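You operate a simulated robot arm through the tools that you are given. There is no shell and no other tool. Be economical: measure what you need, move in short steps, check, and stop when the job is done.

The job below is to be done with a simulated two-armed robot. You get a single attempt, and the scene is never put back.

TASK
Hold the grey sack on the top of the panel stand steady with one hand and flip the orange tab the other way with the other.

It is judged by the outcome, as a careful person would: the job done as asked, and still so three seconds after it is handed in. It fails if anything else is knocked over, pushed out of place, dropped, spilled or broken.

THE ROBOT
Two 7-joint arms with two-finger parallel grippers on one trunk, on a base that drives. Base frame: it is fixed to the floor where the robot stands at the start and does not move with it; the origin is under the middle of the robot, x ahead of it, y to its left, z up. Units: m, rad, N and s.
The left shoulder is at the start at [0.07, 0.177, 1.12], the right one opposite. With the tool pointing down near the work surface each hand reaches from about 0.24 to 0.72 m from the robot's upright axis, wherever it stands, measured 20 degrees to its own side. Places, roughly: orange tab [0.5, -0.1, 0.8]. Payload 3.43 kg a hand.
Tool frame (each hand has its own): the origin (TCP) lies between the finger pads and is the grasp point; the fingertips stand 0.03 m ahead of it; z points along the fingers, y is the line along which they close. The gripper opens to 0.094 m. The fingers are 0.028 m wide and 0.01 m thick; the gripper's body (0.05 by 0.096 m) begins 0.055 m behind the TCP.
Orientation is that of the tool frame in the base frame, as a unit quaternion [x, y, z, w]. With the fingers straight down and closing along the base's y, the tool's x points along the base's -x, its y along +y and its z along -z.

THE INTERFACE
- The arms move only by the tool arm_command. It takes "left_commands", "right_commands" or both (then of equal length, played together; a hand with none holds still); each is a list of rows, each a list of 7 numbers: the shift along the base's x, y, z in m, then the turn, a rotation vector about the base's x, y, z in degrees, then the opening, from 0 (shut) to 1 (fully open). In form: [[tx, ty, tz, ax, ay, az, jaw], ...]. A call has 1 to 8 rows; each row shifts and turns the commanded pose from where the row before left it. A row lasts 0.2 s, in which the tool goes at most 0.05 m and 0.15 rad; a call with a longer step from one row to the next is refused whole, and so is a gripper value outside its range. Where a pose cannot be reached the arm comes as near as it can. A force on the tool above 40 N (or 10 N above the force at the start of the call, whichever is more), or a blocked arm, ends the call early, and 0.2 s more pass. The fingers move at their own pace (about 0.153 m/s each) and stop on an object; they squeeze with about 31 N. The grip force told is the motor's: it shows also when the fingers shut on nothing. Time passes only in rows, and 0.2 s behind the last, so rows that do not move let the fingers close. It gives the time, the measured TCP pose, the force on the tool (base axes), the opening and the grip force at its end, in the units of the frame above (readings bear some noise), with the torque about the TCP (base axes, N m) and any sound that the robot's microphone picked up, and new pictures: "pictures" is both (left out), scene, wrist or none (wrist: the cameras of the hands that moved).
- Cameras (640 x 400 px; columns grow to the right, rows downward): "scene" is now at [0.1304, -0.0072, 1.4218]; the picture's right is [-0.10, -1.00, -0.00], its down [-0.72, 0.07, -0.69] and it looks along [0.69, -0.07, -0.72] (base axes); focal length 259 px, centre (320, 200). "left" rides on the left gripper at [0.076, -0.014, -0.102] in its tool frame; the picture's right is [0.18, 0.98, 0.00], its down [-0.75, 0.14, -0.64] and it looks along [-0.63, 0.12, 0.77] (tool axes); focal length 243 px, centre (320, 200). "right" rides on the right gripper at [0.076, 0.014, -0.103] in its tool frame; the picture's right is [-0.18, 0.98, 0.00], its down [-0.75, -0.14, -0.64] and it looks along [-0.63, -0.12, 0.77] (tool axes); focal length 243 px, centre (320, 200). There is no depth. A picture from a camera that has moved, and an enlarged one, comes with that camera's place and axes in the base frame and with its lens.
- slide_trunk(by): slides the trunk up (or, below 0, down) by that many m; the arms and the scene camera ride with it, the base frame stays. It gives what a move gives, with no picture.
- base_move(legs): drives the robot by 1 to 6 legs, each [ahead, turn to the left] in m and rad, along the robot's own axes; the way and the turn of a leg run together, so that a leg with both is an arc; at most 1.5 m and 3.142 rad a leg. The arms and the cameras ride along, it lands a little off, and it stops where it bumps. It gives what a move gives, and a new picture of the scene camera.
- pan_tilt(pan, tilt): turns the head with the scene camera to pan (to the left, within 1.501 rad either way) and tilt (down, from -0.506 to 1.204), counted from straight ahead of the robot. It gives what a move gives, and a new picture of the scene camera.
- zoom(camera, box): a new picture of the part [left, top, right, bottom] of that camera's present view, enlarged. The clock stands still meanwhile.
- job_done(): hands the job in; it is judged then, once.

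Go step by step. Nothing tells you exact positions but the pictures and the camera data: compare them with the known pose of the tool, close in by small moves and look again before you grip or let go. The budget is 120 turns and 260 pictures, counting those below and the enlarged ones. Unless the task says otherwise, let go and move clear before handing in, and close with one line.

The tools are called after "Request:" as name(argument=value, ...) on one line, values as JSON. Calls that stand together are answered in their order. arm_command: Moves the arms, as the interface text tells. Its arguments: {"type":"object","properties":{"left_commands":{"type":"array","items":{"type":"array","items":{"type":"number"}}},"right_commands":{"type":"array","items":{"type":"array","items":{"type":"number"}}},"pictures":{"type":"string","enum":["both","scene","wrist","none"]}},"required":[]} The other tools are called the same way: slide_trunk (by) slides the trunk up or down; base_move (legs) drives the base; pan_tilt (pan, tilt) turns the head that bears the scene camera; zoom (camera, box) takes an enlarged picture of a part of a camera's view; job_done () hands the job in.

At the start:

```text
time: 0.0
left_eef_pos: [0.5417, 0.1348, 1.0971]
left_tool_rot: [0.0, 1.0, 0.0, 0.0]
left_contact_force: [-0.2, -0.7, -0.3]
left_moment: [0.0, 0.02, 0.02]
left_width: 0.0942
left_grasp_force: 0.0
right_eef_pos: [0.4451, -0.3224, 1.1155]
right_tool_rot: [-0.001, 1.0, 0.001, 0.0]
right_contact_force: [0.0, -0.5, -0.1]
right_moment: [-0.02, -0.02, -0.01]
right_width: 0.0939
right_grasp_force: 0.0
trunk travel left (down, up): [-0.7, 0.14]
robot x, y, heading: [0.0003, -0.0026, -0.001]
head pan, tilt: [-0.098, 0.803]
```

scene: 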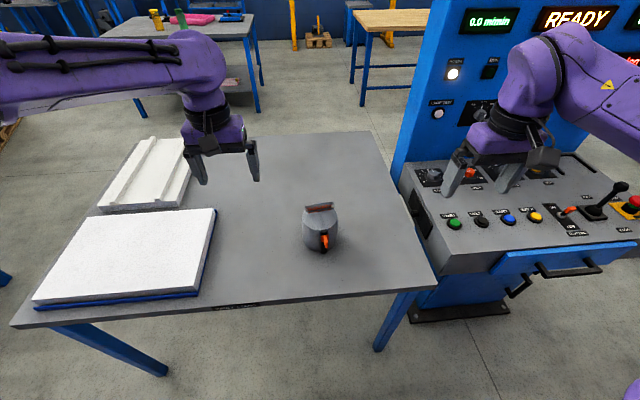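
right: 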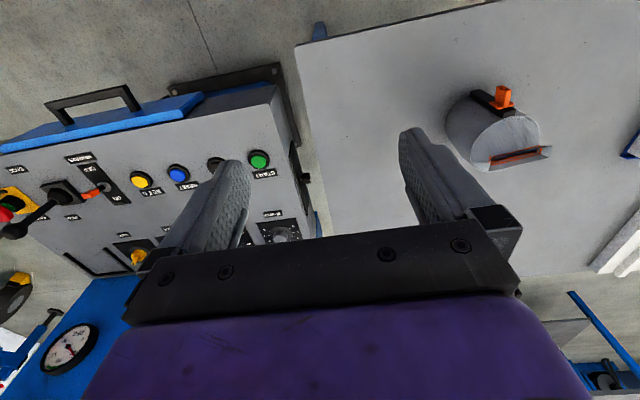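
left: 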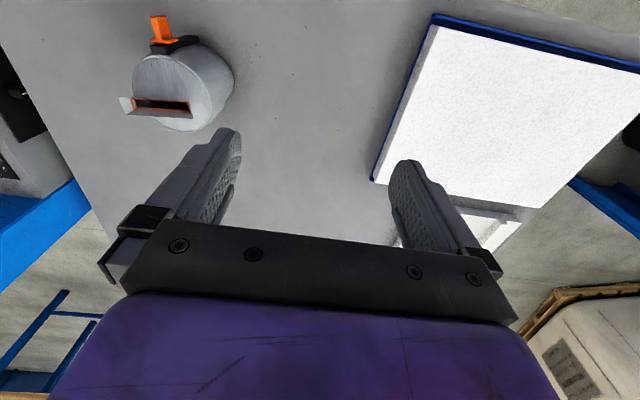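

I see a small grey object with an orange tab on the table near [0.5,-0.1,0.8]. I'll zoom in from all cameras to understand it.

Request:
zoom(camera="scene", box=[270, 180, 370, 270])

Request:
zoom(camera="right", box=[420, 70, 570, 190])

Request:
zoom(camera="left", box=[100, 0, 260, 140])

```text
4.44 times, centred on (320, 225) of scene
camera zoom: at [0.1304, -0.0072, 1.4218], right [-0.1, -1.0, 0.0], down [-0.72, 0.07, -0.69], along [0.69, -0.07, -0.72], focal length 1150 px, centre (320, 89)
```

zoom: 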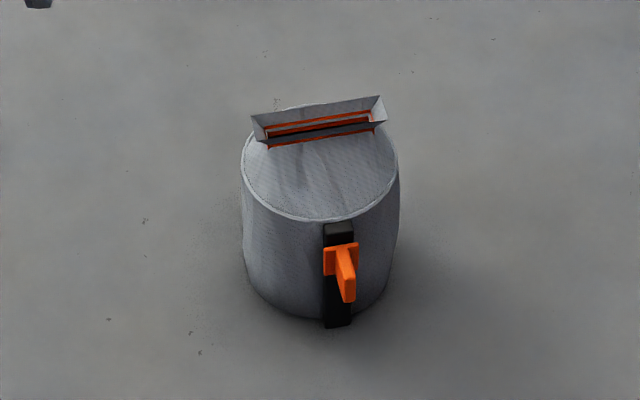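

```text
3.33 times, centred on (495, 130) of right
camera zoom: at [0.3689, -0.3074, 1.2183], right [0.18, 0.98, 0.0], down [0.75, -0.14, 0.64], along [0.63, -0.12, -0.77], focal length 809 px, centre (-263, 433)
```

zoom: 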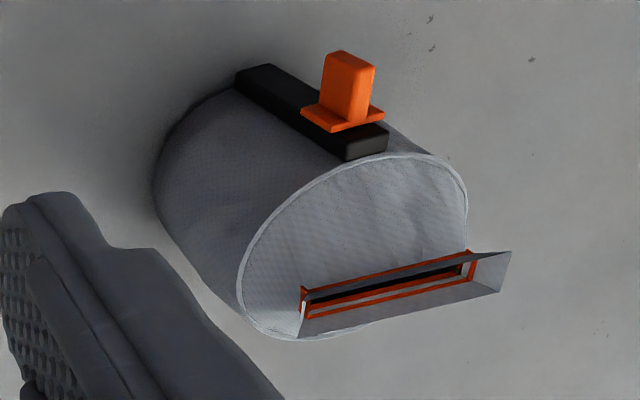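

```text
2.86 times, centred on (180, 70) of left
camera zoom: at [0.4666, 0.1207, 1.1989], right [-0.18, 0.98, 0.0], down [0.75, 0.14, 0.64], along [0.63, 0.12, -0.77], focal length 693 px, centre (720, 571)
```

zoom: 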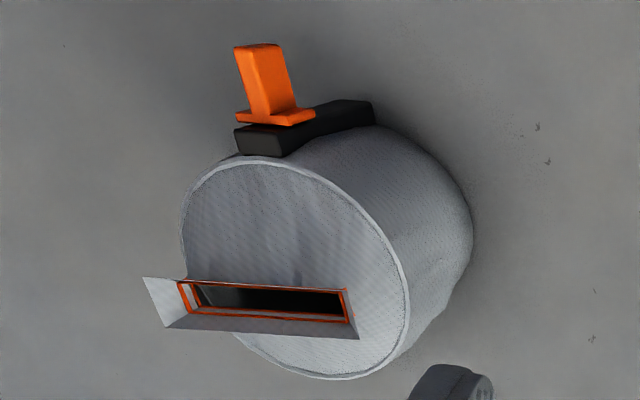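

The tab sits at about [0.53,-0.063,0.842], on a vertical black track on the robot's side of the sack, near the top. The sack is about 0.10 m wide with its top at about z=0.865. I'll bring the right hand in front, tilted, for a closer look.

Request:
arm_command(right_commands=[[-0.003, 0.0323, -0.022, 0, -5.6, 0, 0.3], [-0.003, 0.0323, -0.022, 0, -5.6, 0, 0.3], [-0.003, 0.0323, -0.022, 0, -5.6, 0, 0.3], [-0.003, 0.0323, -0.022, 0, -5.6, 0, 0.3], [-0.003, 0.0323, -0.022, 0, -5.6, 0, 0.3], [-0.003, 0.0323, -0.022, 0, -5.6, 0, 0.3], [-0.003, 0.0323, -0.022, 0, -5.6, 0, 0.3], [-0.003, 0.0323, -0.022, 0, -5.6, 0, 0.3]])

```text
time: 1.8
left_eef_pos: [0.5409, 0.1368, 1.0962]
left_tool_rot: [0.0, 1.0, 0.0, 0.0]
left_contact_force: [0.4, -0.2, -0.7]
left_moment: [-0.01, -0.04, 0.01]
left_width: 0.0938
left_grasp_force: 0.0
right_eef_pos: [0.4198, -0.0617, 0.9401]
right_tool_rot: [0.0, 0.924, 0.0, 0.382]
right_contact_force: [0.1, 0.4, 0.6]
right_moment: [-0.02, -0.01, 0.01]
right_width: 0.0282
right_grasp_force: 0.0
trunk travel left (down, up): [-0.7, 0.14]
robot x, y, heading: [-0.0025, -0.0042, 0.0]
head pan, tilt: [-0.098, 0.803]
camera scene: at [0.1293, -0.0054, 1.4221], right [-0.1, -1.0, 0.0], down [-0.72, 0.07, -0.7], along [0.69, -0.07, -0.72], focal length 259 px, centre (320, 200)
camera right: at [0.2944, -0.0469, 0.9589], right [0.13, 0.98, 0.13], down [0.08, -0.14, 0.99], along [0.99, -0.12, -0.1], focal length 243 px, centre (320, 200)
```

scene: 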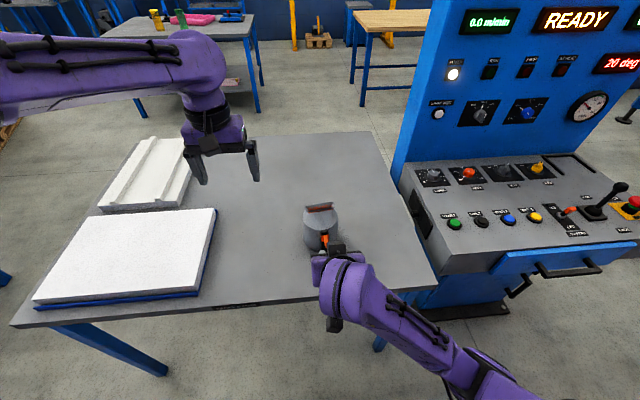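
right: 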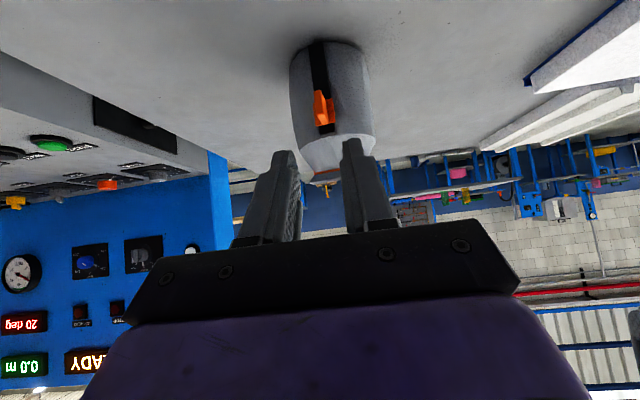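

The view is upside-down, as the camera's down points up. I'll enlarge the tab.

Request:
zoom(camera="right", box=[270, 30, 400, 190])

Request:
zoom(camera="left", box=[110, 0, 240, 100])

```text
2.50 times, centred on (335, 110) of right
camera zoom: at [0.2944, -0.0469, 0.9589], right [0.13, 0.98, 0.13], down [0.08, -0.14, 0.99], along [0.99, -0.12, -0.1], focal length 606 px, centre (282, 425)
```

zoom: 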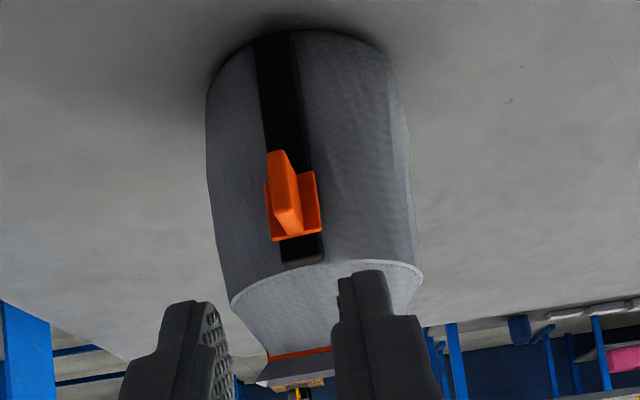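

```text
4.00 times, centred on (175, 50) of left
camera zoom: at [0.4656, 0.1222, 1.1993], right [-0.18, 0.98, 0.0], down [0.75, 0.14, 0.64], along [0.63, 0.12, -0.77], focal length 970 px, centre (900, 800)
```

zoom: 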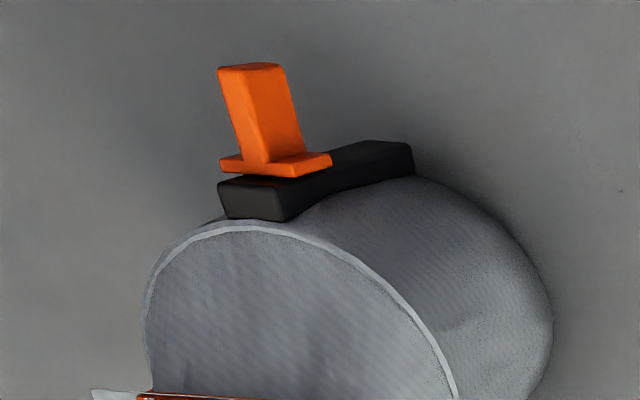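

The orange tab is a slider with a fin, near the upper end of its vertical track, so the other way is down. I'll bring the left hand over the lid, fingers partly open, so it can press down and hold the sack.

Request:
arm_command(left_commands=[[0.008, -0.032, -0.02, 0, 0, 0, 0.45], [0.008, -0.032, -0.02, 0, 0, 0, 0.45], [0.008, -0.032, -0.02, 0, 0, 0, 0.45], [0.008, -0.032, -0.02, 0, 0, 0, 0.45], [0.008, -0.032, -0.02, 0, 0, 0, 0.45], [0.008, -0.032, -0.02, 0, 0, 0, 0.45], [0, 0, -0.02, 0, 0, 0, 0.45]])

```text
time: 3.4
left_eef_pos: [0.5898, -0.0569, 0.9558]
left_tool_rot: [0.001, 1.0, 0.0, 0.001]
left_contact_force: [0.2, -0.2, -0.3]
left_moment: [-0.03, 0.03, 0.02]
left_width: 0.0424
left_grasp_force: 0.1
right_eef_pos: [0.4212, -0.0636, 0.9387]
right_tool_rot: [0.0, 0.924, 0.0, 0.381]
right_contact_force: [0.2, -0.5, -0.4]
right_moment: [-0.02, -0.01, -0.01]
right_width: 0.0282
right_grasp_force: 0.0
trunk travel left (down, up): [-0.7, 0.14]
robot x, y, heading: [0.0037, -0.003, -0.004]
head pan, tilt: [-0.098, 0.803]
camera scene: at [0.1303, -0.0065, 1.4219], right [-0.1, -1.0, 0.0], down [-0.72, 0.07, -0.69], along [0.69, -0.07, -0.72], focal length 259 px, centre (320, 200)
camera left: at [0.5142, -0.0714, 1.0581], right [-0.18, 0.98, 0.0], down [0.75, 0.14, 0.64], along [0.63, 0.12, -0.77], focal length 243 px, centre (320, 200)
```

scene: 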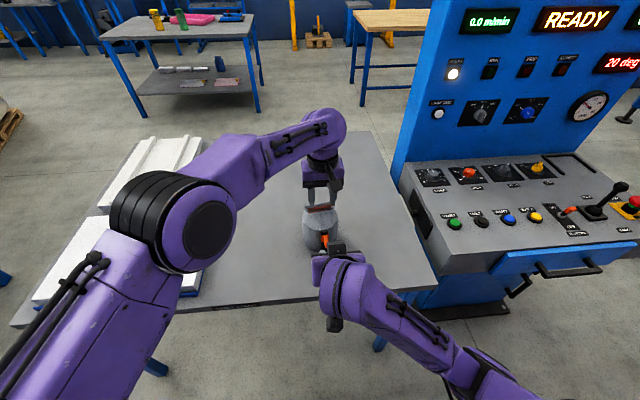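
left: 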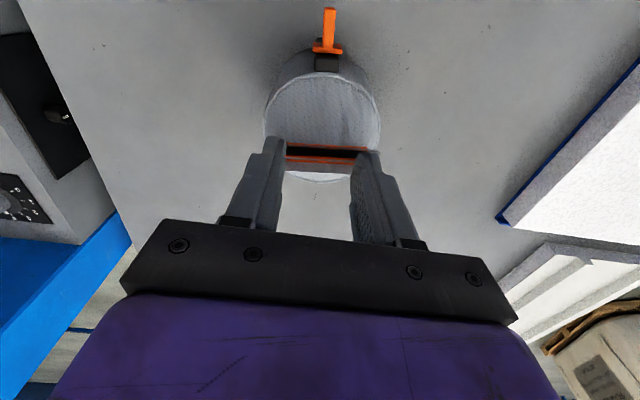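

The left fingers are over the lid, and I need to be sure they clear the spout. I'll enlarge.

Request:
zoom(camera="left", box=[230, 50, 410, 200])

Request:
zoom(camera="scene", box=[270, 170, 370, 270])

```text
2.67 times, centred on (320, 125) of left
camera zoom: at [0.5142, -0.0714, 1.0581], right [-0.18, 0.98, 0.0], down [0.75, 0.14, 0.64], along [0.63, 0.12, -0.77], focal length 647 px, centre (320, 400)
```

zoom: 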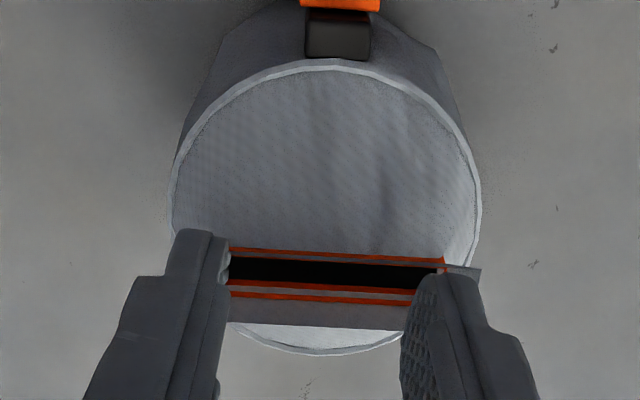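

```text
4.00 times, centred on (320, 220) of scene
camera zoom: at [0.1303, -0.0065, 1.4219], right [-0.1, -1.0, 0.0], down [-0.72, 0.07, -0.69], along [0.69, -0.07, -0.72], focal length 1035 px, centre (320, 120)
```

zoom: 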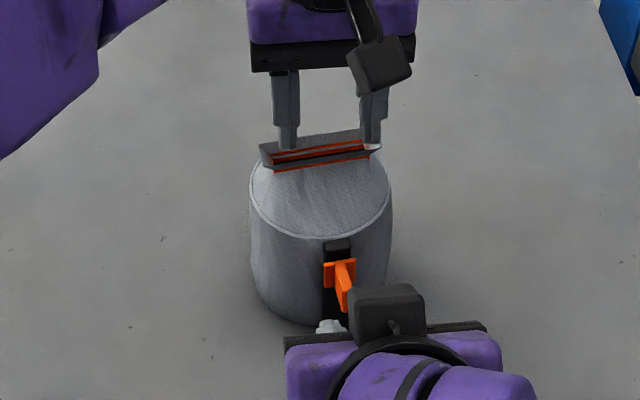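

The spout's front edge is at about x=0.607, so I'll shift the left hand back 8 mm and lower it to just above the lid.

Request:
arm_command(left_commands=[[-0.008, 0.001, -0.01, 0, 0, 0, 0.45], [0, 0, -0.015, 0, 0, 0, 0.45], [0, 0, -0.015, 0, 0, 0, 0.45], [0, 0, -0.006, 0, 0, 0, 0.45]])

Request:
zoom(camera="scene", box=[270, 170, 370, 270])

```text
time: 4.4
left_eef_pos: [0.5825, -0.0557, 0.9102]
left_tool_rot: [-0.001, 1.0, 0.0, 0.001]
left_contact_force: [0.7, 0.0, -0.9]
left_moment: [0.02, 0.0, 0.01]
left_width: 0.0421
left_grasp_force: 0.1
right_eef_pos: [0.4206, -0.0639, 0.9396]
right_tool_rot: [0.0, 0.925, 0.0, 0.381]
right_contact_force: [0.9, -0.3, 0.4]
right_moment: [0.03, -0.03, -0.02]
right_width: 0.0281
right_grasp_force: 0.1
trunk travel left (down, up): [-0.7, 0.14]
robot x, y, heading: [-0.0004, -0.0007, -0.001]
head pan, tilt: [-0.098, 0.803]
camera scene: at [0.1303, -0.0071, 1.4219], right [-0.1, -1.0, 0.0], down [-0.72, 0.07, -0.69], along [0.69, -0.07, -0.72], focal length 259 px, centre (320, 200)
camera left: at [0.5064, -0.0701, 1.0126], right [-0.18, 0.98, 0.0], down [0.75, 0.14, 0.64], along [0.63, 0.12, -0.77], focal length 243 px, centre (320, 200)
```

scene: 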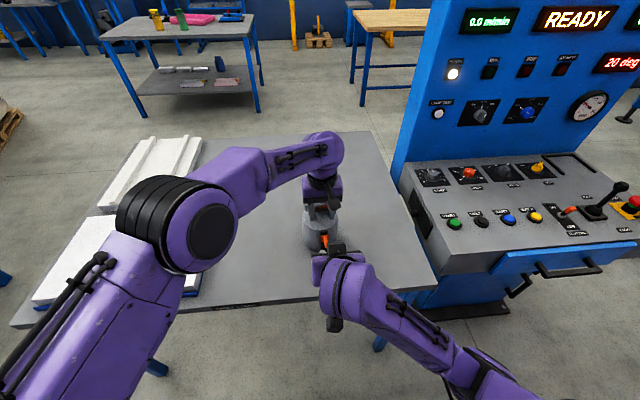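
left: 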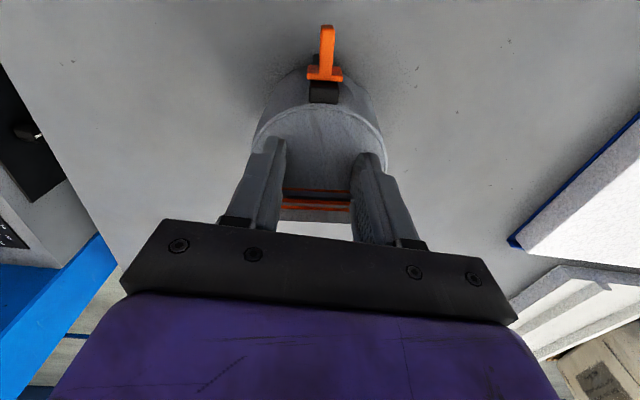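

```text
4.00 times, centred on (320, 220) of scene
camera zoom: at [0.1303, -0.0071, 1.4219], right [-0.1, -1.0, 0.0], down [-0.72, 0.07, -0.69], along [0.69, -0.07, -0.72], focal length 1035 px, centre (320, 120)
```

zoom: 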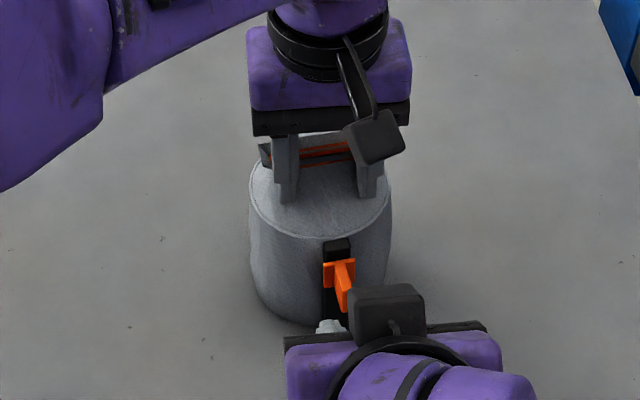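

The fingertips are in front of the spout, about 15 mm above the lid. I'll narrow the jaw a little and lower until contact.

Request:
arm_command(left_commands=[[0, 0, -0.004, 0, 0, 0, 0.3], [0, 0, -0.004, 0, 0, 0, 0.3], [0, 0, -0.003, 0, 0, 0, 0.3]], pictures="none")

```text
time: 5.2
left_eef_pos: [0.5818, -0.0558, 0.9008]
left_tool_rot: [-0.001, 1.0, 0.0, 0.001]
left_contact_force: [0.2, -0.6, -0.4]
left_moment: [0.02, 0.0, 0.02]
left_width: 0.0283
left_grasp_force: 0.1
right_eef_pos: [0.422, -0.0641, 0.9392]
right_tool_rot: [-0.001, 0.925, 0.001, 0.381]
right_contact_force: [-0.4, -0.1, -0.5]
right_moment: [0.02, 0.0, -0.02]
right_width: 0.0281
right_grasp_force: 0.2
trunk travel left (down, up): [-0.7, 0.14]
robot x, y, heading: [0.0021, 0.0007, 0.005]
head pan, tilt: [-0.098, 0.803]
```

No contact yet, with the tips at about z=0.871. I'll go down in small steps.

Request:
arm_command(left_commands=[[0, 0, -0.003, 0, 0, 0, 0.3], [0, 0, -0.002, 0, 0, 0, 0.3]], pictures="wrist")

```text
time: 5.8
left_eef_pos: [0.5821, -0.0562, 0.8952]
left_tool_rot: [0.0, 1.0, -0.001, -0.001]
left_contact_force: [-0.8, -0.6, -0.4]
left_moment: [0.02, -0.01, 0.0]
left_width: 0.028
left_grasp_force: 0.1
right_eef_pos: [0.4217, -0.0647, 0.9381]
right_tool_rot: [0.0, 0.925, 0.0, 0.381]
right_contact_force: [-0.1, 0.2, 0.4]
right_moment: [-0.01, -0.04, -0.02]
right_width: 0.0281
right_grasp_force: 0.1
trunk travel left (down, up): [-0.7, 0.14]
robot x, y, heading: [-0.0002, -0.0006, -0.001]
head pan, tilt: [-0.098, 0.803]
camera left: at [0.5064, -0.0703, 0.9969], right [-0.18, 0.98, 0.0], down [0.75, 0.14, 0.64], along [0.63, 0.12, -0.77], focal length 243 px, centre (320, 200)
```

left: 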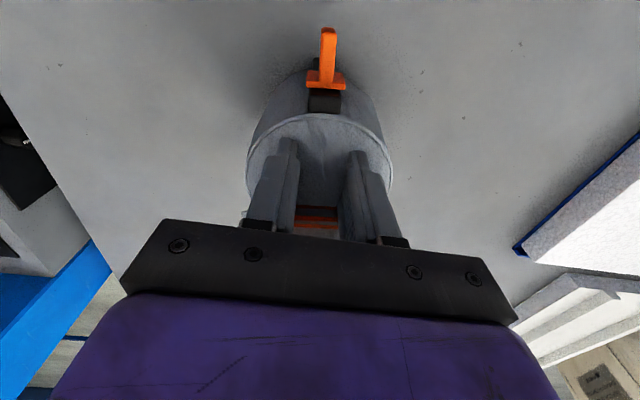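

Request:
arm_command(left_commands=[[0, 0, -0.002, 0, 0, 0, 0.3], [0, 0, -0.002, 0, 0, 0, 0.3]], pictures="none")

Request:
zoom(camera="left", box=[230, 20, 410, 240])

Request:
zoom(camera="scene", box=[280, 180, 360, 260])

```text
time: 6.4
left_eef_pos: [0.5811, -0.0567, 0.8901]
left_tool_rot: [0.0, 1.0, 0.0, -0.001]
left_contact_force: [0.2, -0.3, -0.6]
left_moment: [-0.03, -0.04, 0.0]
left_width: 0.0282
left_grasp_force: 0.1
right_eef_pos: [0.422, -0.0635, 0.9393]
right_tool_rot: [-0.001, 0.925, 0.001, 0.381]
right_contact_force: [-0.5, 0.1, -0.1]
right_moment: [0.01, 0.03, -0.04]
right_width: 0.0281
right_grasp_force: 0.1
trunk travel left (down, up): [-0.7, 0.14]
robot x, y, heading: [-0.0013, 0.0, -0.002]
head pan, tilt: [-0.098, 0.803]
```

```text
1.82 times, centred on (320, 130) of left
camera zoom: at [0.5063, -0.0702, 0.9927], right [-0.18, 0.98, 0.0], down [0.75, 0.14, 0.64], along [0.63, 0.12, -0.77], focal length 441 px, centre (320, 327)
```

zoom: 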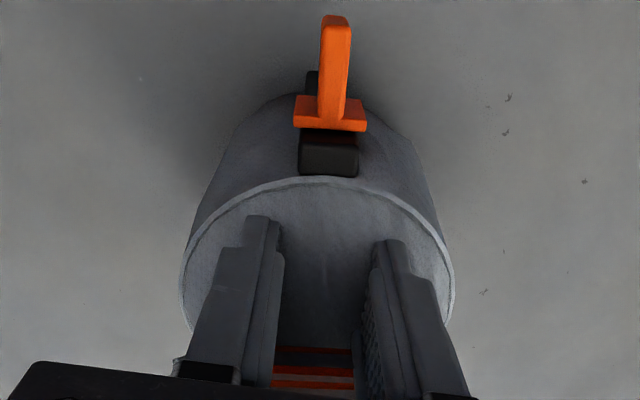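

```text
5.00 times, centred on (320, 220) of scene
camera zoom: at [0.1305, -0.0071, 1.4218], right [-0.1, -1.0, 0.0], down [-0.72, 0.07, -0.69], along [0.69, -0.07, -0.72], focal length 1293 px, centre (320, 100)
```

zoom: 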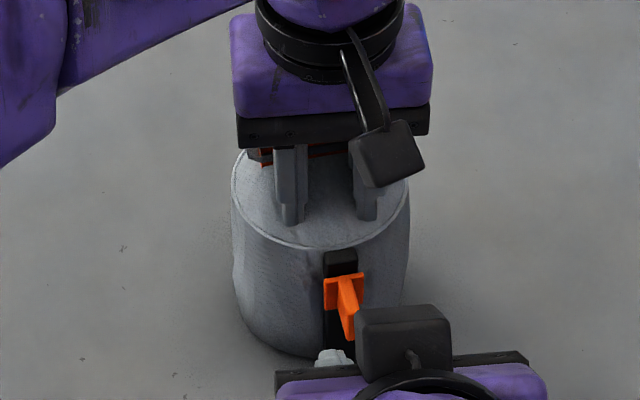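

Still no contact, with the tips at z≈0.860. I'll keep lowering slowly.

Request:
arm_command(left_commands=[[0, 0, -0.002, 0, 0, 0, 0.3], [0, 0, -0.002, 0, 0, 0, 0.3]], pictures="none")

```text
time: 7.0
left_eef_pos: [0.5806, -0.0562, 0.8873]
left_tool_rot: [0.0, 1.0, 0.0, 0.0]
left_contact_force: [0.6, -0.1, 0.6]
left_moment: [0.01, 0.0, -0.01]
left_width: 0.0281
left_grasp_force: 0.1
right_eef_pos: [0.4213, -0.0635, 0.9389]
right_tool_rot: [-0.001, 0.924, 0.001, 0.381]
right_contact_force: [0.5, 0.0, 0.5]
right_moment: [0.02, 0.04, -0.03]
right_width: 0.0283
right_grasp_force: 0.0
trunk travel left (down, up): [-0.7, 0.14]
robot x, y, heading: [-0.0015, -0.0013, -0.0]
head pan, tilt: [-0.098, 0.803]
```

Request:
arm_command(left_commands=[[0, 0, -0.002, 0, 0, 0, 0.3], [0, 0, -0.002, 0, 0, 0, 0.3]], pictures="none")

Request:
zoom(camera="left", box=[230, 20, 410, 240])

```text
time: 7.6
left_eef_pos: [0.5821, -0.0547, 0.8823]
left_tool_rot: [0.0, 1.0, 0.0, 0.001]
left_contact_force: [0.1, 0.2, 0.1]
left_moment: [-0.01, -0.02, -0.01]
left_width: 0.0282
left_grasp_force: 0.1
right_eef_pos: [0.4207, -0.0635, 0.9398]
right_tool_rot: [0.0, 0.925, 0.0, 0.381]
right_contact_force: [-0.5, 1.1, -0.1]
right_moment: [0.02, 0.0, -0.02]
right_width: 0.028
right_grasp_force: 0.0
trunk travel left (down, up): [-0.7, 0.14]
robot x, y, heading: [0.0038, 0.0004, -0.0]
head pan, tilt: [-0.098, 0.803]
```

```text
1.82 times, centred on (320, 130) of left
camera zoom: at [0.5066, -0.0702, 0.9848], right [-0.18, 0.98, 0.0], down [0.75, 0.14, 0.64], along [0.63, 0.12, -0.77], focal length 441 px, centre (320, 327)
```

zoom: 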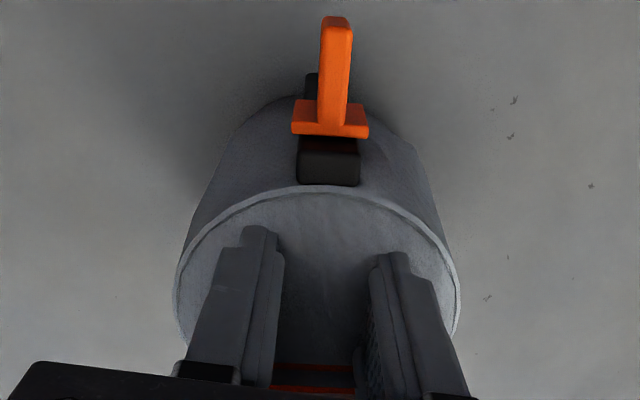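

Still nothing at tip z≈0.852, so the lid may be slightly sunken. I'll continue.

Request:
arm_command(left_commands=[[0, 0, -0.002, 0, 0, 0, 0.3], [0, 0, -0.002, 0, 0, 0, 0.3]], pictures="none")

Request:
zoom(camera="scene", box=[280, 180, 360, 260])

```text
time: 8.2
left_eef_pos: [0.5821, -0.0558, 0.8794]
left_tool_rot: [0.0, 1.0, 0.0, 0.0]
left_contact_force: [-0.2, 0.7, -0.5]
left_moment: [-0.01, 0.04, 0.0]
left_width: 0.0282
left_grasp_force: 0.1
right_eef_pos: [0.4218, -0.0629, 0.9391]
right_tool_rot: [-0.001, 0.925, 0.0, 0.381]
right_contact_force: [0.7, 0.5, -0.4]
right_moment: [0.0, -0.04, 0.0]
right_width: 0.0284
right_grasp_force: 0.1
trunk travel left (down, up): [-0.7, 0.14]
robot x, y, heading: [0.0029, 0.0029, -0.002]
head pan, tilt: [-0.098, 0.803]
```

```text
5.00 times, centred on (320, 220) of scene
camera zoom: at [0.1305, -0.0071, 1.4218], right [-0.1, -1.0, 0.0], down [-0.72, 0.07, -0.69], along [0.69, -0.07, -0.72], focal length 1293 px, centre (320, 100)
```

zoom: 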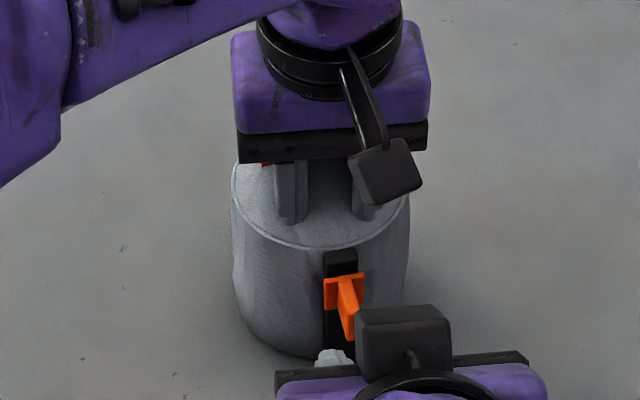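

The fingertips have visually sunk into the lid by several mm without force, so the solid body seems to be lower or soft. I'll probe a bit further.

Request:
arm_command(left_commands=[[0, 0, -0.002, 0, 0, 0, 0.3], [0, 0, -0.002, 0, 0, 0, 0.3], [0, 0, -0.002, 0, 0, 0, 0.3]], pictures="none")

Request:
zoom(camera="left", box=[230, 20, 410, 240])

```text
time: 9.0
left_eef_pos: [0.5817, -0.0577, 0.8732]
left_tool_rot: [0.0, 1.0, 0.0, 0.0]
left_contact_force: [0.1, 0.0, 0.2]
left_moment: [-0.02, -0.02, 0.0]
left_width: 0.028
left_grasp_force: 0.0
right_eef_pos: [0.422, -0.0645, 0.9388]
right_tool_rot: [0.0, 0.924, 0.0, 0.382]
right_contact_force: [0.1, -0.2, 0.2]
right_moment: [0.02, 0.0, 0.03]
right_width: 0.0282
right_grasp_force: 0.1
trunk travel left (down, up): [-0.7, 0.14]
robot x, y, heading: [-0.0036, 0.0001, -0.0]
head pan, tilt: [-0.098, 0.803]
```

```text
1.82 times, centred on (320, 130) of left
camera zoom: at [0.5066, -0.0702, 0.9751], right [-0.18, 0.98, 0.0], down [0.75, 0.14, 0.64], along [0.63, 0.12, -0.77], focal length 441 px, centre (320, 327)
```

zoom: 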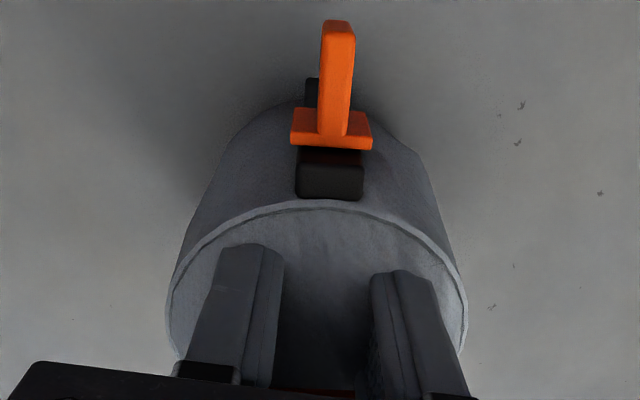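

The lid is not solid there, and the true body is smaller than it looks. I'll rise, open wide and try straddling the sack across y for an actual grip.

Request:
arm_command(left_commands=[[0, 0, 0.02, 0, 0, 0, 0.3], [0, 0.001, 0.02, 0, 0, 0, 1], [0.006, 0, 0, 0, 0, 0, 1], [0, 0, 0, 0, 0, 0, 1]], pictures="wrist")

Request:
zoom(camera="left", box=[200, 20, 440, 240])

Request:
zoom(camera="scene", box=[280, 180, 360, 260])

```text
time: 10.0
left_eef_pos: [0.5879, -0.0561, 0.9136]
left_tool_rot: [0.0, 1.0, 0.0, 0.0]
left_contact_force: [-0.4, -0.5, -0.4]
left_moment: [-0.02, 0.02, 0.01]
left_width: 0.0941
left_grasp_force: 0.1
right_eef_pos: [0.4201, -0.0635, 0.9395]
right_tool_rot: [0.0, 0.925, 0.0, 0.381]
right_contact_force: [0.2, -0.2, -0.2]
right_moment: [0.01, 0.01, -0.01]
right_width: 0.0281
right_grasp_force: 0.1
trunk travel left (down, up): [-0.7, 0.14]
robot x, y, heading: [0.0037, 0.0029, -0.0]
head pan, tilt: [-0.098, 0.803]
camera left: at [0.5126, -0.0696, 1.0153], right [-0.18, 0.98, 0.0], down [0.75, 0.14, 0.64], along [0.63, 0.12, -0.77], focal length 243 px, centre (320, 200)
```

left: 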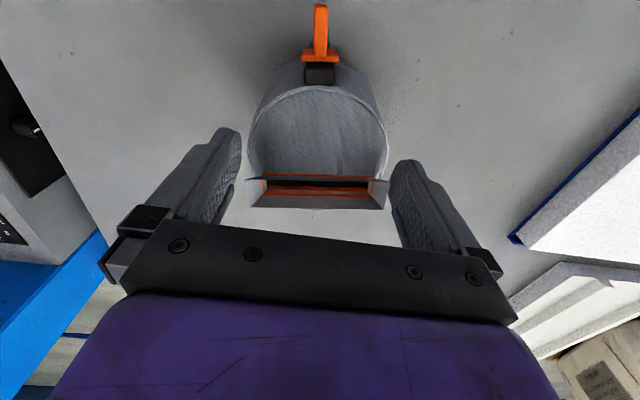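

```text
1.82 times, centred on (320, 130) of left
camera zoom: at [0.5126, -0.0696, 1.0153], right [-0.18, 0.98, 0.0], down [0.75, 0.14, 0.64], along [0.63, 0.12, -0.77], focal length 441 px, centre (320, 327)
```

zoom: 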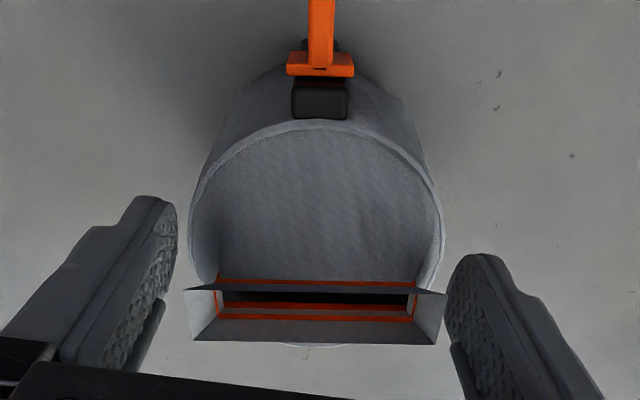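

```text
5.00 times, centred on (320, 220) of scene
camera zoom: at [0.13, -0.0072, 1.4219], right [-0.1, -1.0, 0.0], down [-0.72, 0.07, -0.69], along [0.69, -0.07, -0.72], focal length 1293 px, centre (320, 100)
```

zoom: 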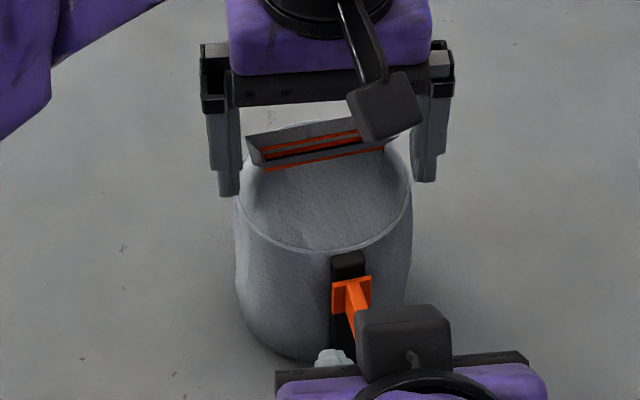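

The sack shifted about 3 mm when the jaw opened inside its rim, so the walls are real but the lid is not, and the body is too wide to straddle. I'll rise and turn the left hand 90° to grip the sack's neck (the spout) across x.

Request:
arm_command(left_commands=[[0, 0, 0.03, 0, 0, 0, 1], [0, 0, 0.02, 0, 0, -8.2, 0.7], [0, 0, 0, 0, 0, -8.2, 0.7], [0, 0, 0, 0, 0, -8.2, 0.7], [0, 0, 0, 0, 0, -8.2, 0.7], [0, 0, 0, 0, 0, -8.2, 0.7], [0, 0, 0, 0, 0, -8.2, 0.7]], pictures="none")

Request:
arm_command(left_commands=[[0.01, 0, 0, 0, 0, -8.2, 0.7], [0.01, 0, 0, 0, 0, -8.2, 0.7], [0.01, 0, 0, 0, 0, -8.2, 0.7], [0, 0, 0, 0, 0, -8.2, 0.7], [0, 0, 0, 0, 0, -8, 0.7]], pictures="both")

Request:
zoom(camera="scene", box=[280, 180, 360, 260])

```text
time: 11.6
left_eef_pos: [0.5879, -0.0556, 0.9645]
left_tool_rot: [0.418, 0.909, 0.0, 0.0]
left_contact_force: [0.7, 0.2, 0.2]
left_moment: [0.01, 0.02, 0.01]
left_width: 0.0662
left_grasp_force: 0.1
right_eef_pos: [0.4224, -0.0632, 0.9391]
right_tool_rot: [0.0, 0.925, 0.0, 0.381]
right_contact_force: [0.2, 0.1, -0.2]
right_moment: [0.0, -0.02, -0.01]
right_width: 0.0285
right_grasp_force: 0.0
trunk travel left (down, up): [-0.7, 0.14]
robot x, y, heading: [0.0016, -0.0, 0.001]
head pan, tilt: [-0.098, 0.803]
```

```text
time: 12.8
left_eef_pos: [0.6188, -0.0556, 0.9636]
left_tool_rot: [0.708, 0.706, 0.001, -0.001]
left_contact_force: [0.0, -1.1, 0.4]
left_moment: [0.0, -0.02, -0.01]
left_width: 0.0658
left_grasp_force: 0.1
right_eef_pos: [0.421, -0.0633, 0.9395]
right_tool_rot: [0.0, 0.924, 0.0, 0.382]
right_contact_force: [-0.2, 0.0, 0.0]
right_moment: [0.02, 0.01, 0.02]
right_width: 0.0282
right_grasp_force: 0.1
trunk travel left (down, up): [-0.7, 0.14]
robot x, y, heading: [0.0021, 0.0009, -0.0]
head pan, tilt: [-0.098, 0.803]
camera scene: at [0.1305, -0.0072, 1.4218], right [-0.1, -1.0, 0.0], down [-0.72, 0.07, -0.69], along [0.69, -0.07, -0.72], focal length 259 px, centre (320, 200)
camera left: at [0.6047, 0.0216, 1.0648], right [0.98, 0.18, 0.0], down [0.14, -0.75, 0.64], along [0.12, -0.63, -0.77], focal length 243 px, centre (320, 200)
```

scene: 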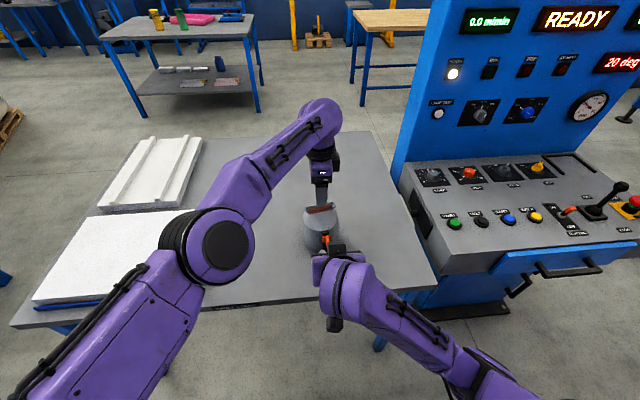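
left: 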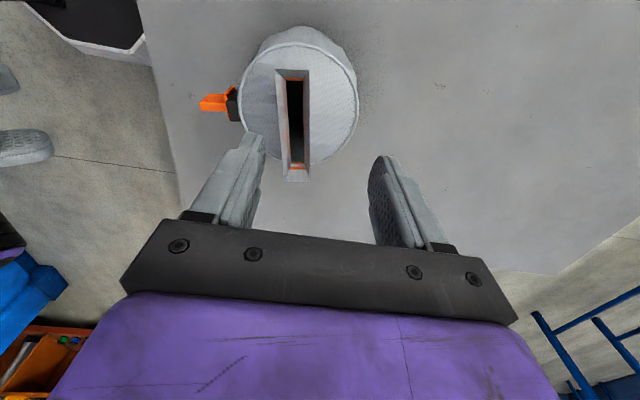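

```text
5.00 times, centred on (320, 220) of scene
camera zoom: at [0.1305, -0.0072, 1.4218], right [-0.1, -1.0, 0.0], down [-0.72, 0.07, -0.69], along [0.69, -0.07, -0.72], focal length 1293 px, centre (320, 100)
```

zoom: 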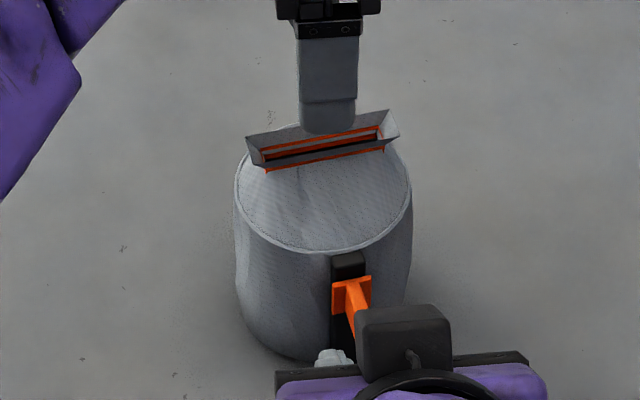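

Now the neck lies between the fingers. I'll enlarge to centre on it.

Request:
zoom(camera="left", box=[190, 10, 430, 220])

```text
1.90 times, centred on (310, 115) of left
camera zoom: at [0.6047, 0.0216, 1.0648], right [0.98, 0.18, 0.0], down [0.14, -0.75, 0.64], along [0.12, -0.63, -0.77], focal length 462 px, centre (339, 362)
```

zoom: 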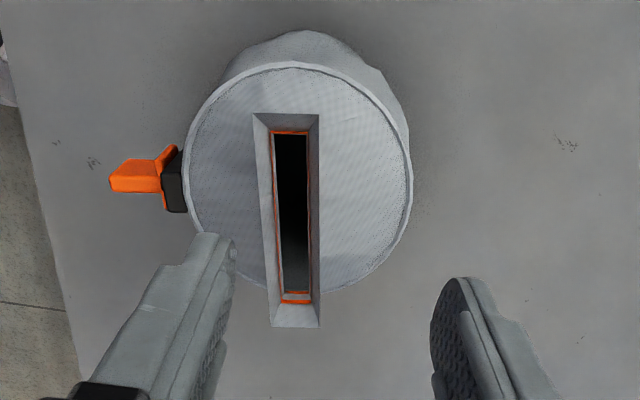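

By triangulation the neck is taller than I thought: its top is at z≈0.902, centred near [0.601,-0.056], about 20 mm thick and yawed about 9°. I'll align with it and descend part-way.

Request:
arm_command(left_commands=[[-0.018, 0, 0, 0, 0, 8.5, 0.7], [0, 0, -0.015, 0, 0, 0, 0.7], [0, 0, -0.015, 0, 0, 0, 0.7]], pictures="wrist")

Request:
zoom(camera="left", box=[190, 10, 430, 220])

Request:
zoom(camera="scene", box=[280, 180, 360, 260])

```text
time: 13.6
left_eef_pos: [0.6008, -0.0551, 0.9325]
left_tool_rot: [0.652, 0.758, 0.0, -0.001]
left_contact_force: [0.5, 0.5, 0.3]
left_moment: [0.05, 0.02, 0.01]
left_width: 0.0657
left_grasp_force: 0.1
right_eef_pos: [0.4224, -0.0627, 0.9385]
right_tool_rot: [0.0, 0.924, 0.0, 0.381]
right_contact_force: [0.0, -0.3, -0.3]
right_moment: [0.01, -0.02, 0.01]
right_width: 0.0284
right_grasp_force: 0.1
trunk travel left (down, up): [-0.7, 0.14]
robot x, y, heading: [0.0015, -0.0028, -0.001]
head pan, tilt: [-0.098, 0.803]
camera left: at [0.5757, 0.0177, 1.034], right [0.94, 0.33, 0.0], down [0.25, -0.72, 0.64], along [0.21, -0.61, -0.77], focal length 243 px, centre (320, 200)
```

left: 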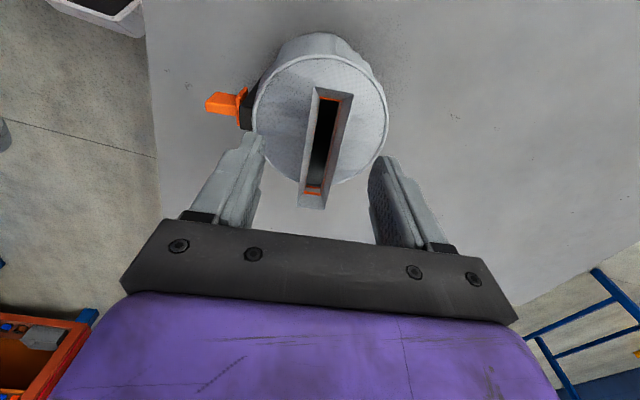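

```text
1.90 times, centred on (310, 115) of left
camera zoom: at [0.5757, 0.0177, 1.034], right [0.94, 0.33, 0.0], down [0.25, -0.72, 0.64], along [0.21, -0.61, -0.77], focal length 462 px, centre (339, 362)
```

zoom: 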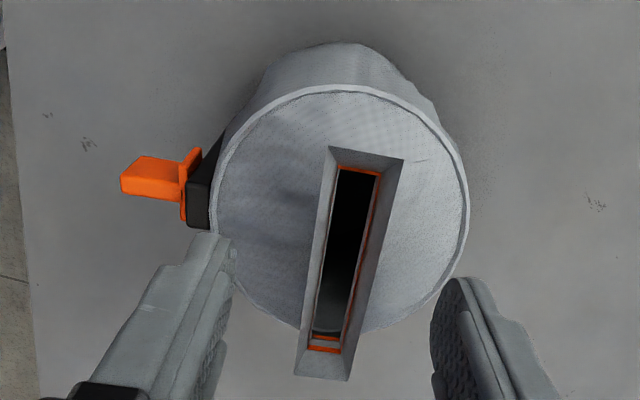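

```text
5.00 times, centred on (320, 220) of scene
camera zoom: at [0.1304, -0.0071, 1.4219], right [-0.1, -1.0, 0.0], down [-0.72, 0.07, -0.69], along [0.69, -0.07, -0.72], focal length 1293 px, centre (320, 100)
```

zoom: 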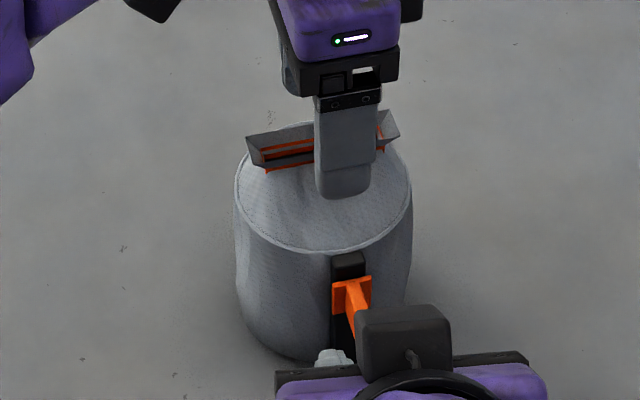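

The gripper is aligned with and centred on the neck. I'll lower to TCP z≈0.90 and close part-way around it.

Request:
arm_command(left_commands=[[0, 0, -0.012, 0, 0, 0, 0.7], [0, 0, -0.012, 0, 0, 0, 0.7], [0, 0, -0.009, 0, 0, 0, 0.35], [0, 0, 0, 0, 0, 0, 0.35]], pictures="none")

Request:
zoom(camera="left", box=[210, 30, 450, 240])

Request:
zoom(camera="scene", box=[280, 180, 360, 260])

```text
time: 14.6
left_eef_pos: [0.601, -0.0561, 0.8995]
left_tool_rot: [0.653, 0.758, 0.0, 0.0]
left_contact_force: [0.6, 0.3, -0.4]
left_moment: [0.0, 0.01, 0.02]
left_width: 0.033
left_grasp_force: 0.1
right_eef_pos: [0.4211, -0.0631, 0.938]
right_tool_rot: [-0.001, 0.925, 0.001, 0.381]
right_contact_force: [-0.2, 0.3, 0.1]
right_moment: [0.01, 0.02, 0.01]
right_width: 0.0282
right_grasp_force: 0.1
trunk travel left (down, up): [-0.7, 0.14]
robot x, y, heading: [-0.0001, 0.0, 0.003]
head pan, tilt: [-0.098, 0.803]
```

```text
1.90 times, centred on (330, 135) of left
camera zoom: at [0.5755, 0.018, 1.0018], right [0.94, 0.33, 0.0], down [0.25, -0.72, 0.64], along [0.21, -0.61, -0.77], focal length 462 px, centre (301, 324)
```

zoom: 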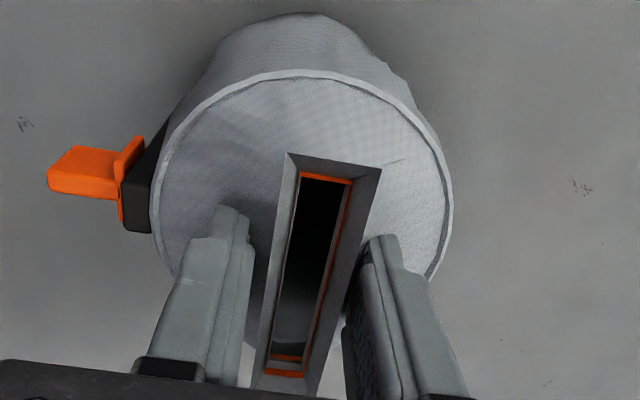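

```text
5.00 times, centred on (320, 220) of scene
camera zoom: at [0.1303, -0.0071, 1.4219], right [-0.1, -1.0, 0.0], down [-0.72, 0.07, -0.69], along [0.69, -0.07, -0.72], focal length 1293 px, centre (320, 100)
```

zoom: 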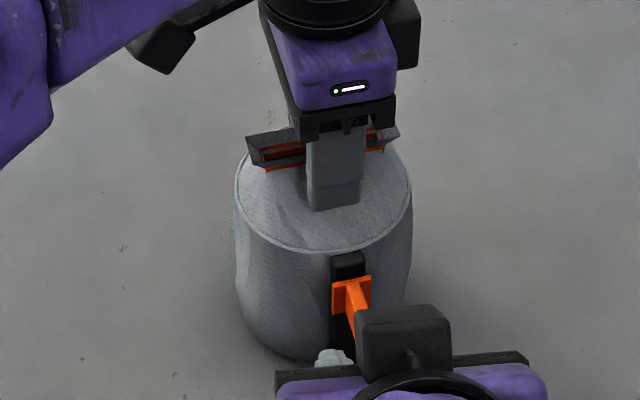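

The neck is nicely between the fingers, with the rear finger slightly nearer. I'll shift 2 mm ahead and close to a light hold.

Request:
arm_command(left_commands=[[0.002, 0, 0, 0, 0, 0, 0.35], [0, 0, 0, 0, 0, 0, 0.25], [0, 0, 0, 0, 0, 0, 0.22]], pictures="none")

Request:
zoom(camera="left", box=[210, 30, 450, 240])

Request:
zoom(camera="scene", box=[280, 180, 360, 260])

```text
time: 15.4
left_eef_pos: [0.6024, -0.0546, 0.8995]
left_tool_rot: [0.653, 0.757, 0.0, 0.0]
left_contact_force: [-0.6, -0.7, -0.6]
left_moment: [0.01, 0.0, 0.01]
left_width: 0.0205
left_grasp_force: 0.1
right_eef_pos: [0.4205, -0.0632, 0.9384]
right_tool_rot: [0.001, 0.925, 0.0, 0.381]
right_contact_force: [0.3, -1.4, 0.3]
right_moment: [0.0, -0.01, 0.03]
right_width: 0.0282
right_grasp_force: 0.1
trunk travel left (down, up): [-0.7, 0.14]
robot x, y, heading: [0.002, -0.0014, 0.002]
head pan, tilt: [-0.098, 0.803]
```

```text
1.90 times, centred on (330, 135) of left
camera zoom: at [0.5775, 0.018, 1.0018], right [0.94, 0.33, 0.0], down [0.25, -0.72, 0.64], along [0.21, -0.61, -0.77], focal length 462 px, centre (301, 324)
```

zoom: 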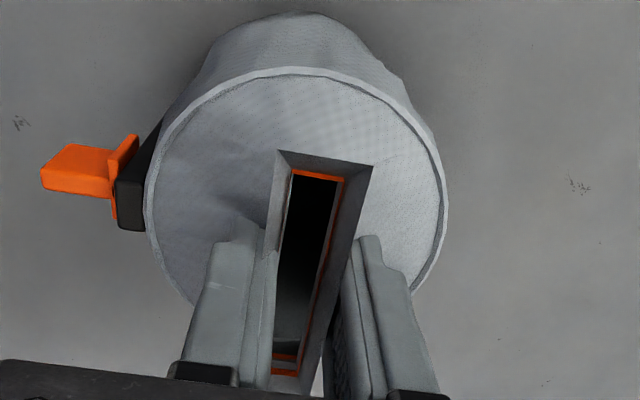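

```text
5.00 times, centred on (320, 220) of scene
camera zoom: at [0.1305, -0.0072, 1.4218], right [-0.1, -1.0, 0.0], down [-0.72, 0.07, -0.69], along [0.69, -0.07, -0.72], focal length 1293 px, centre (320, 100)
```

zoom: 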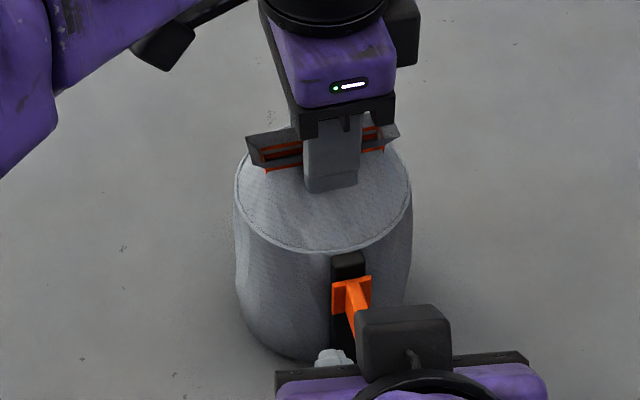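

The front finger touches first, so I'll shift back 1.5 mm and squeeze.

Request:
arm_command(left_commands=[[-0.0015, 0, 0, 0, 0, 0, 0.22], [0, 0, 0, 0, 0, 0, 0.15], [0, 0, 0, 0, 0, 0, 0.15]], pictures="none")

Request:
zoom(camera="left", box=[210, 30, 450, 240])

```text
time: 16.2
left_eef_pos: [0.5998, -0.0557, 0.9002]
left_tool_rot: [0.653, 0.757, 0.0, -0.001]
left_contact_force: [1.3, 0.1, 0.1]
left_moment: [0.02, -0.02, 0.0]
left_width: 0.014
left_grasp_force: 0.1
right_eef_pos: [0.4219, -0.0629, 0.938]
right_tool_rot: [0.0, 0.924, 0.0, 0.381]
right_contact_force: [0.5, 0.7, 0.3]
right_moment: [-0.03, 0.02, -0.01]
right_width: 0.0281
right_grasp_force: 0.1
trunk travel left (down, up): [-0.7, 0.14]
robot x, y, heading: [0.0015, -0.0023, -0.001]
head pan, tilt: [-0.098, 0.803]
```

```text
1.90 times, centred on (330, 135) of left
camera zoom: at [0.5759, 0.0179, 1.0019], right [0.94, 0.33, 0.0], down [0.25, -0.72, 0.64], along [0.21, -0.61, -0.77], focal length 462 px, centre (301, 324)
```

zoom: 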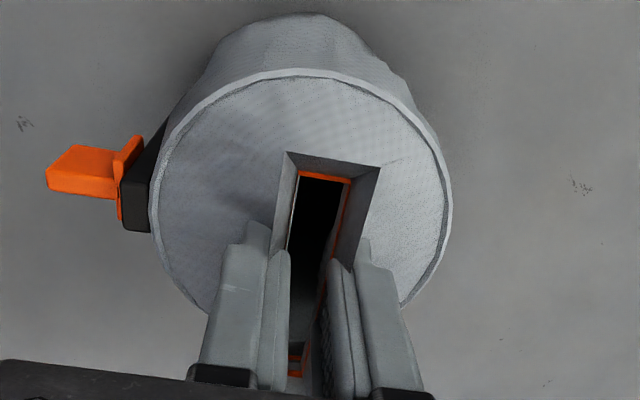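

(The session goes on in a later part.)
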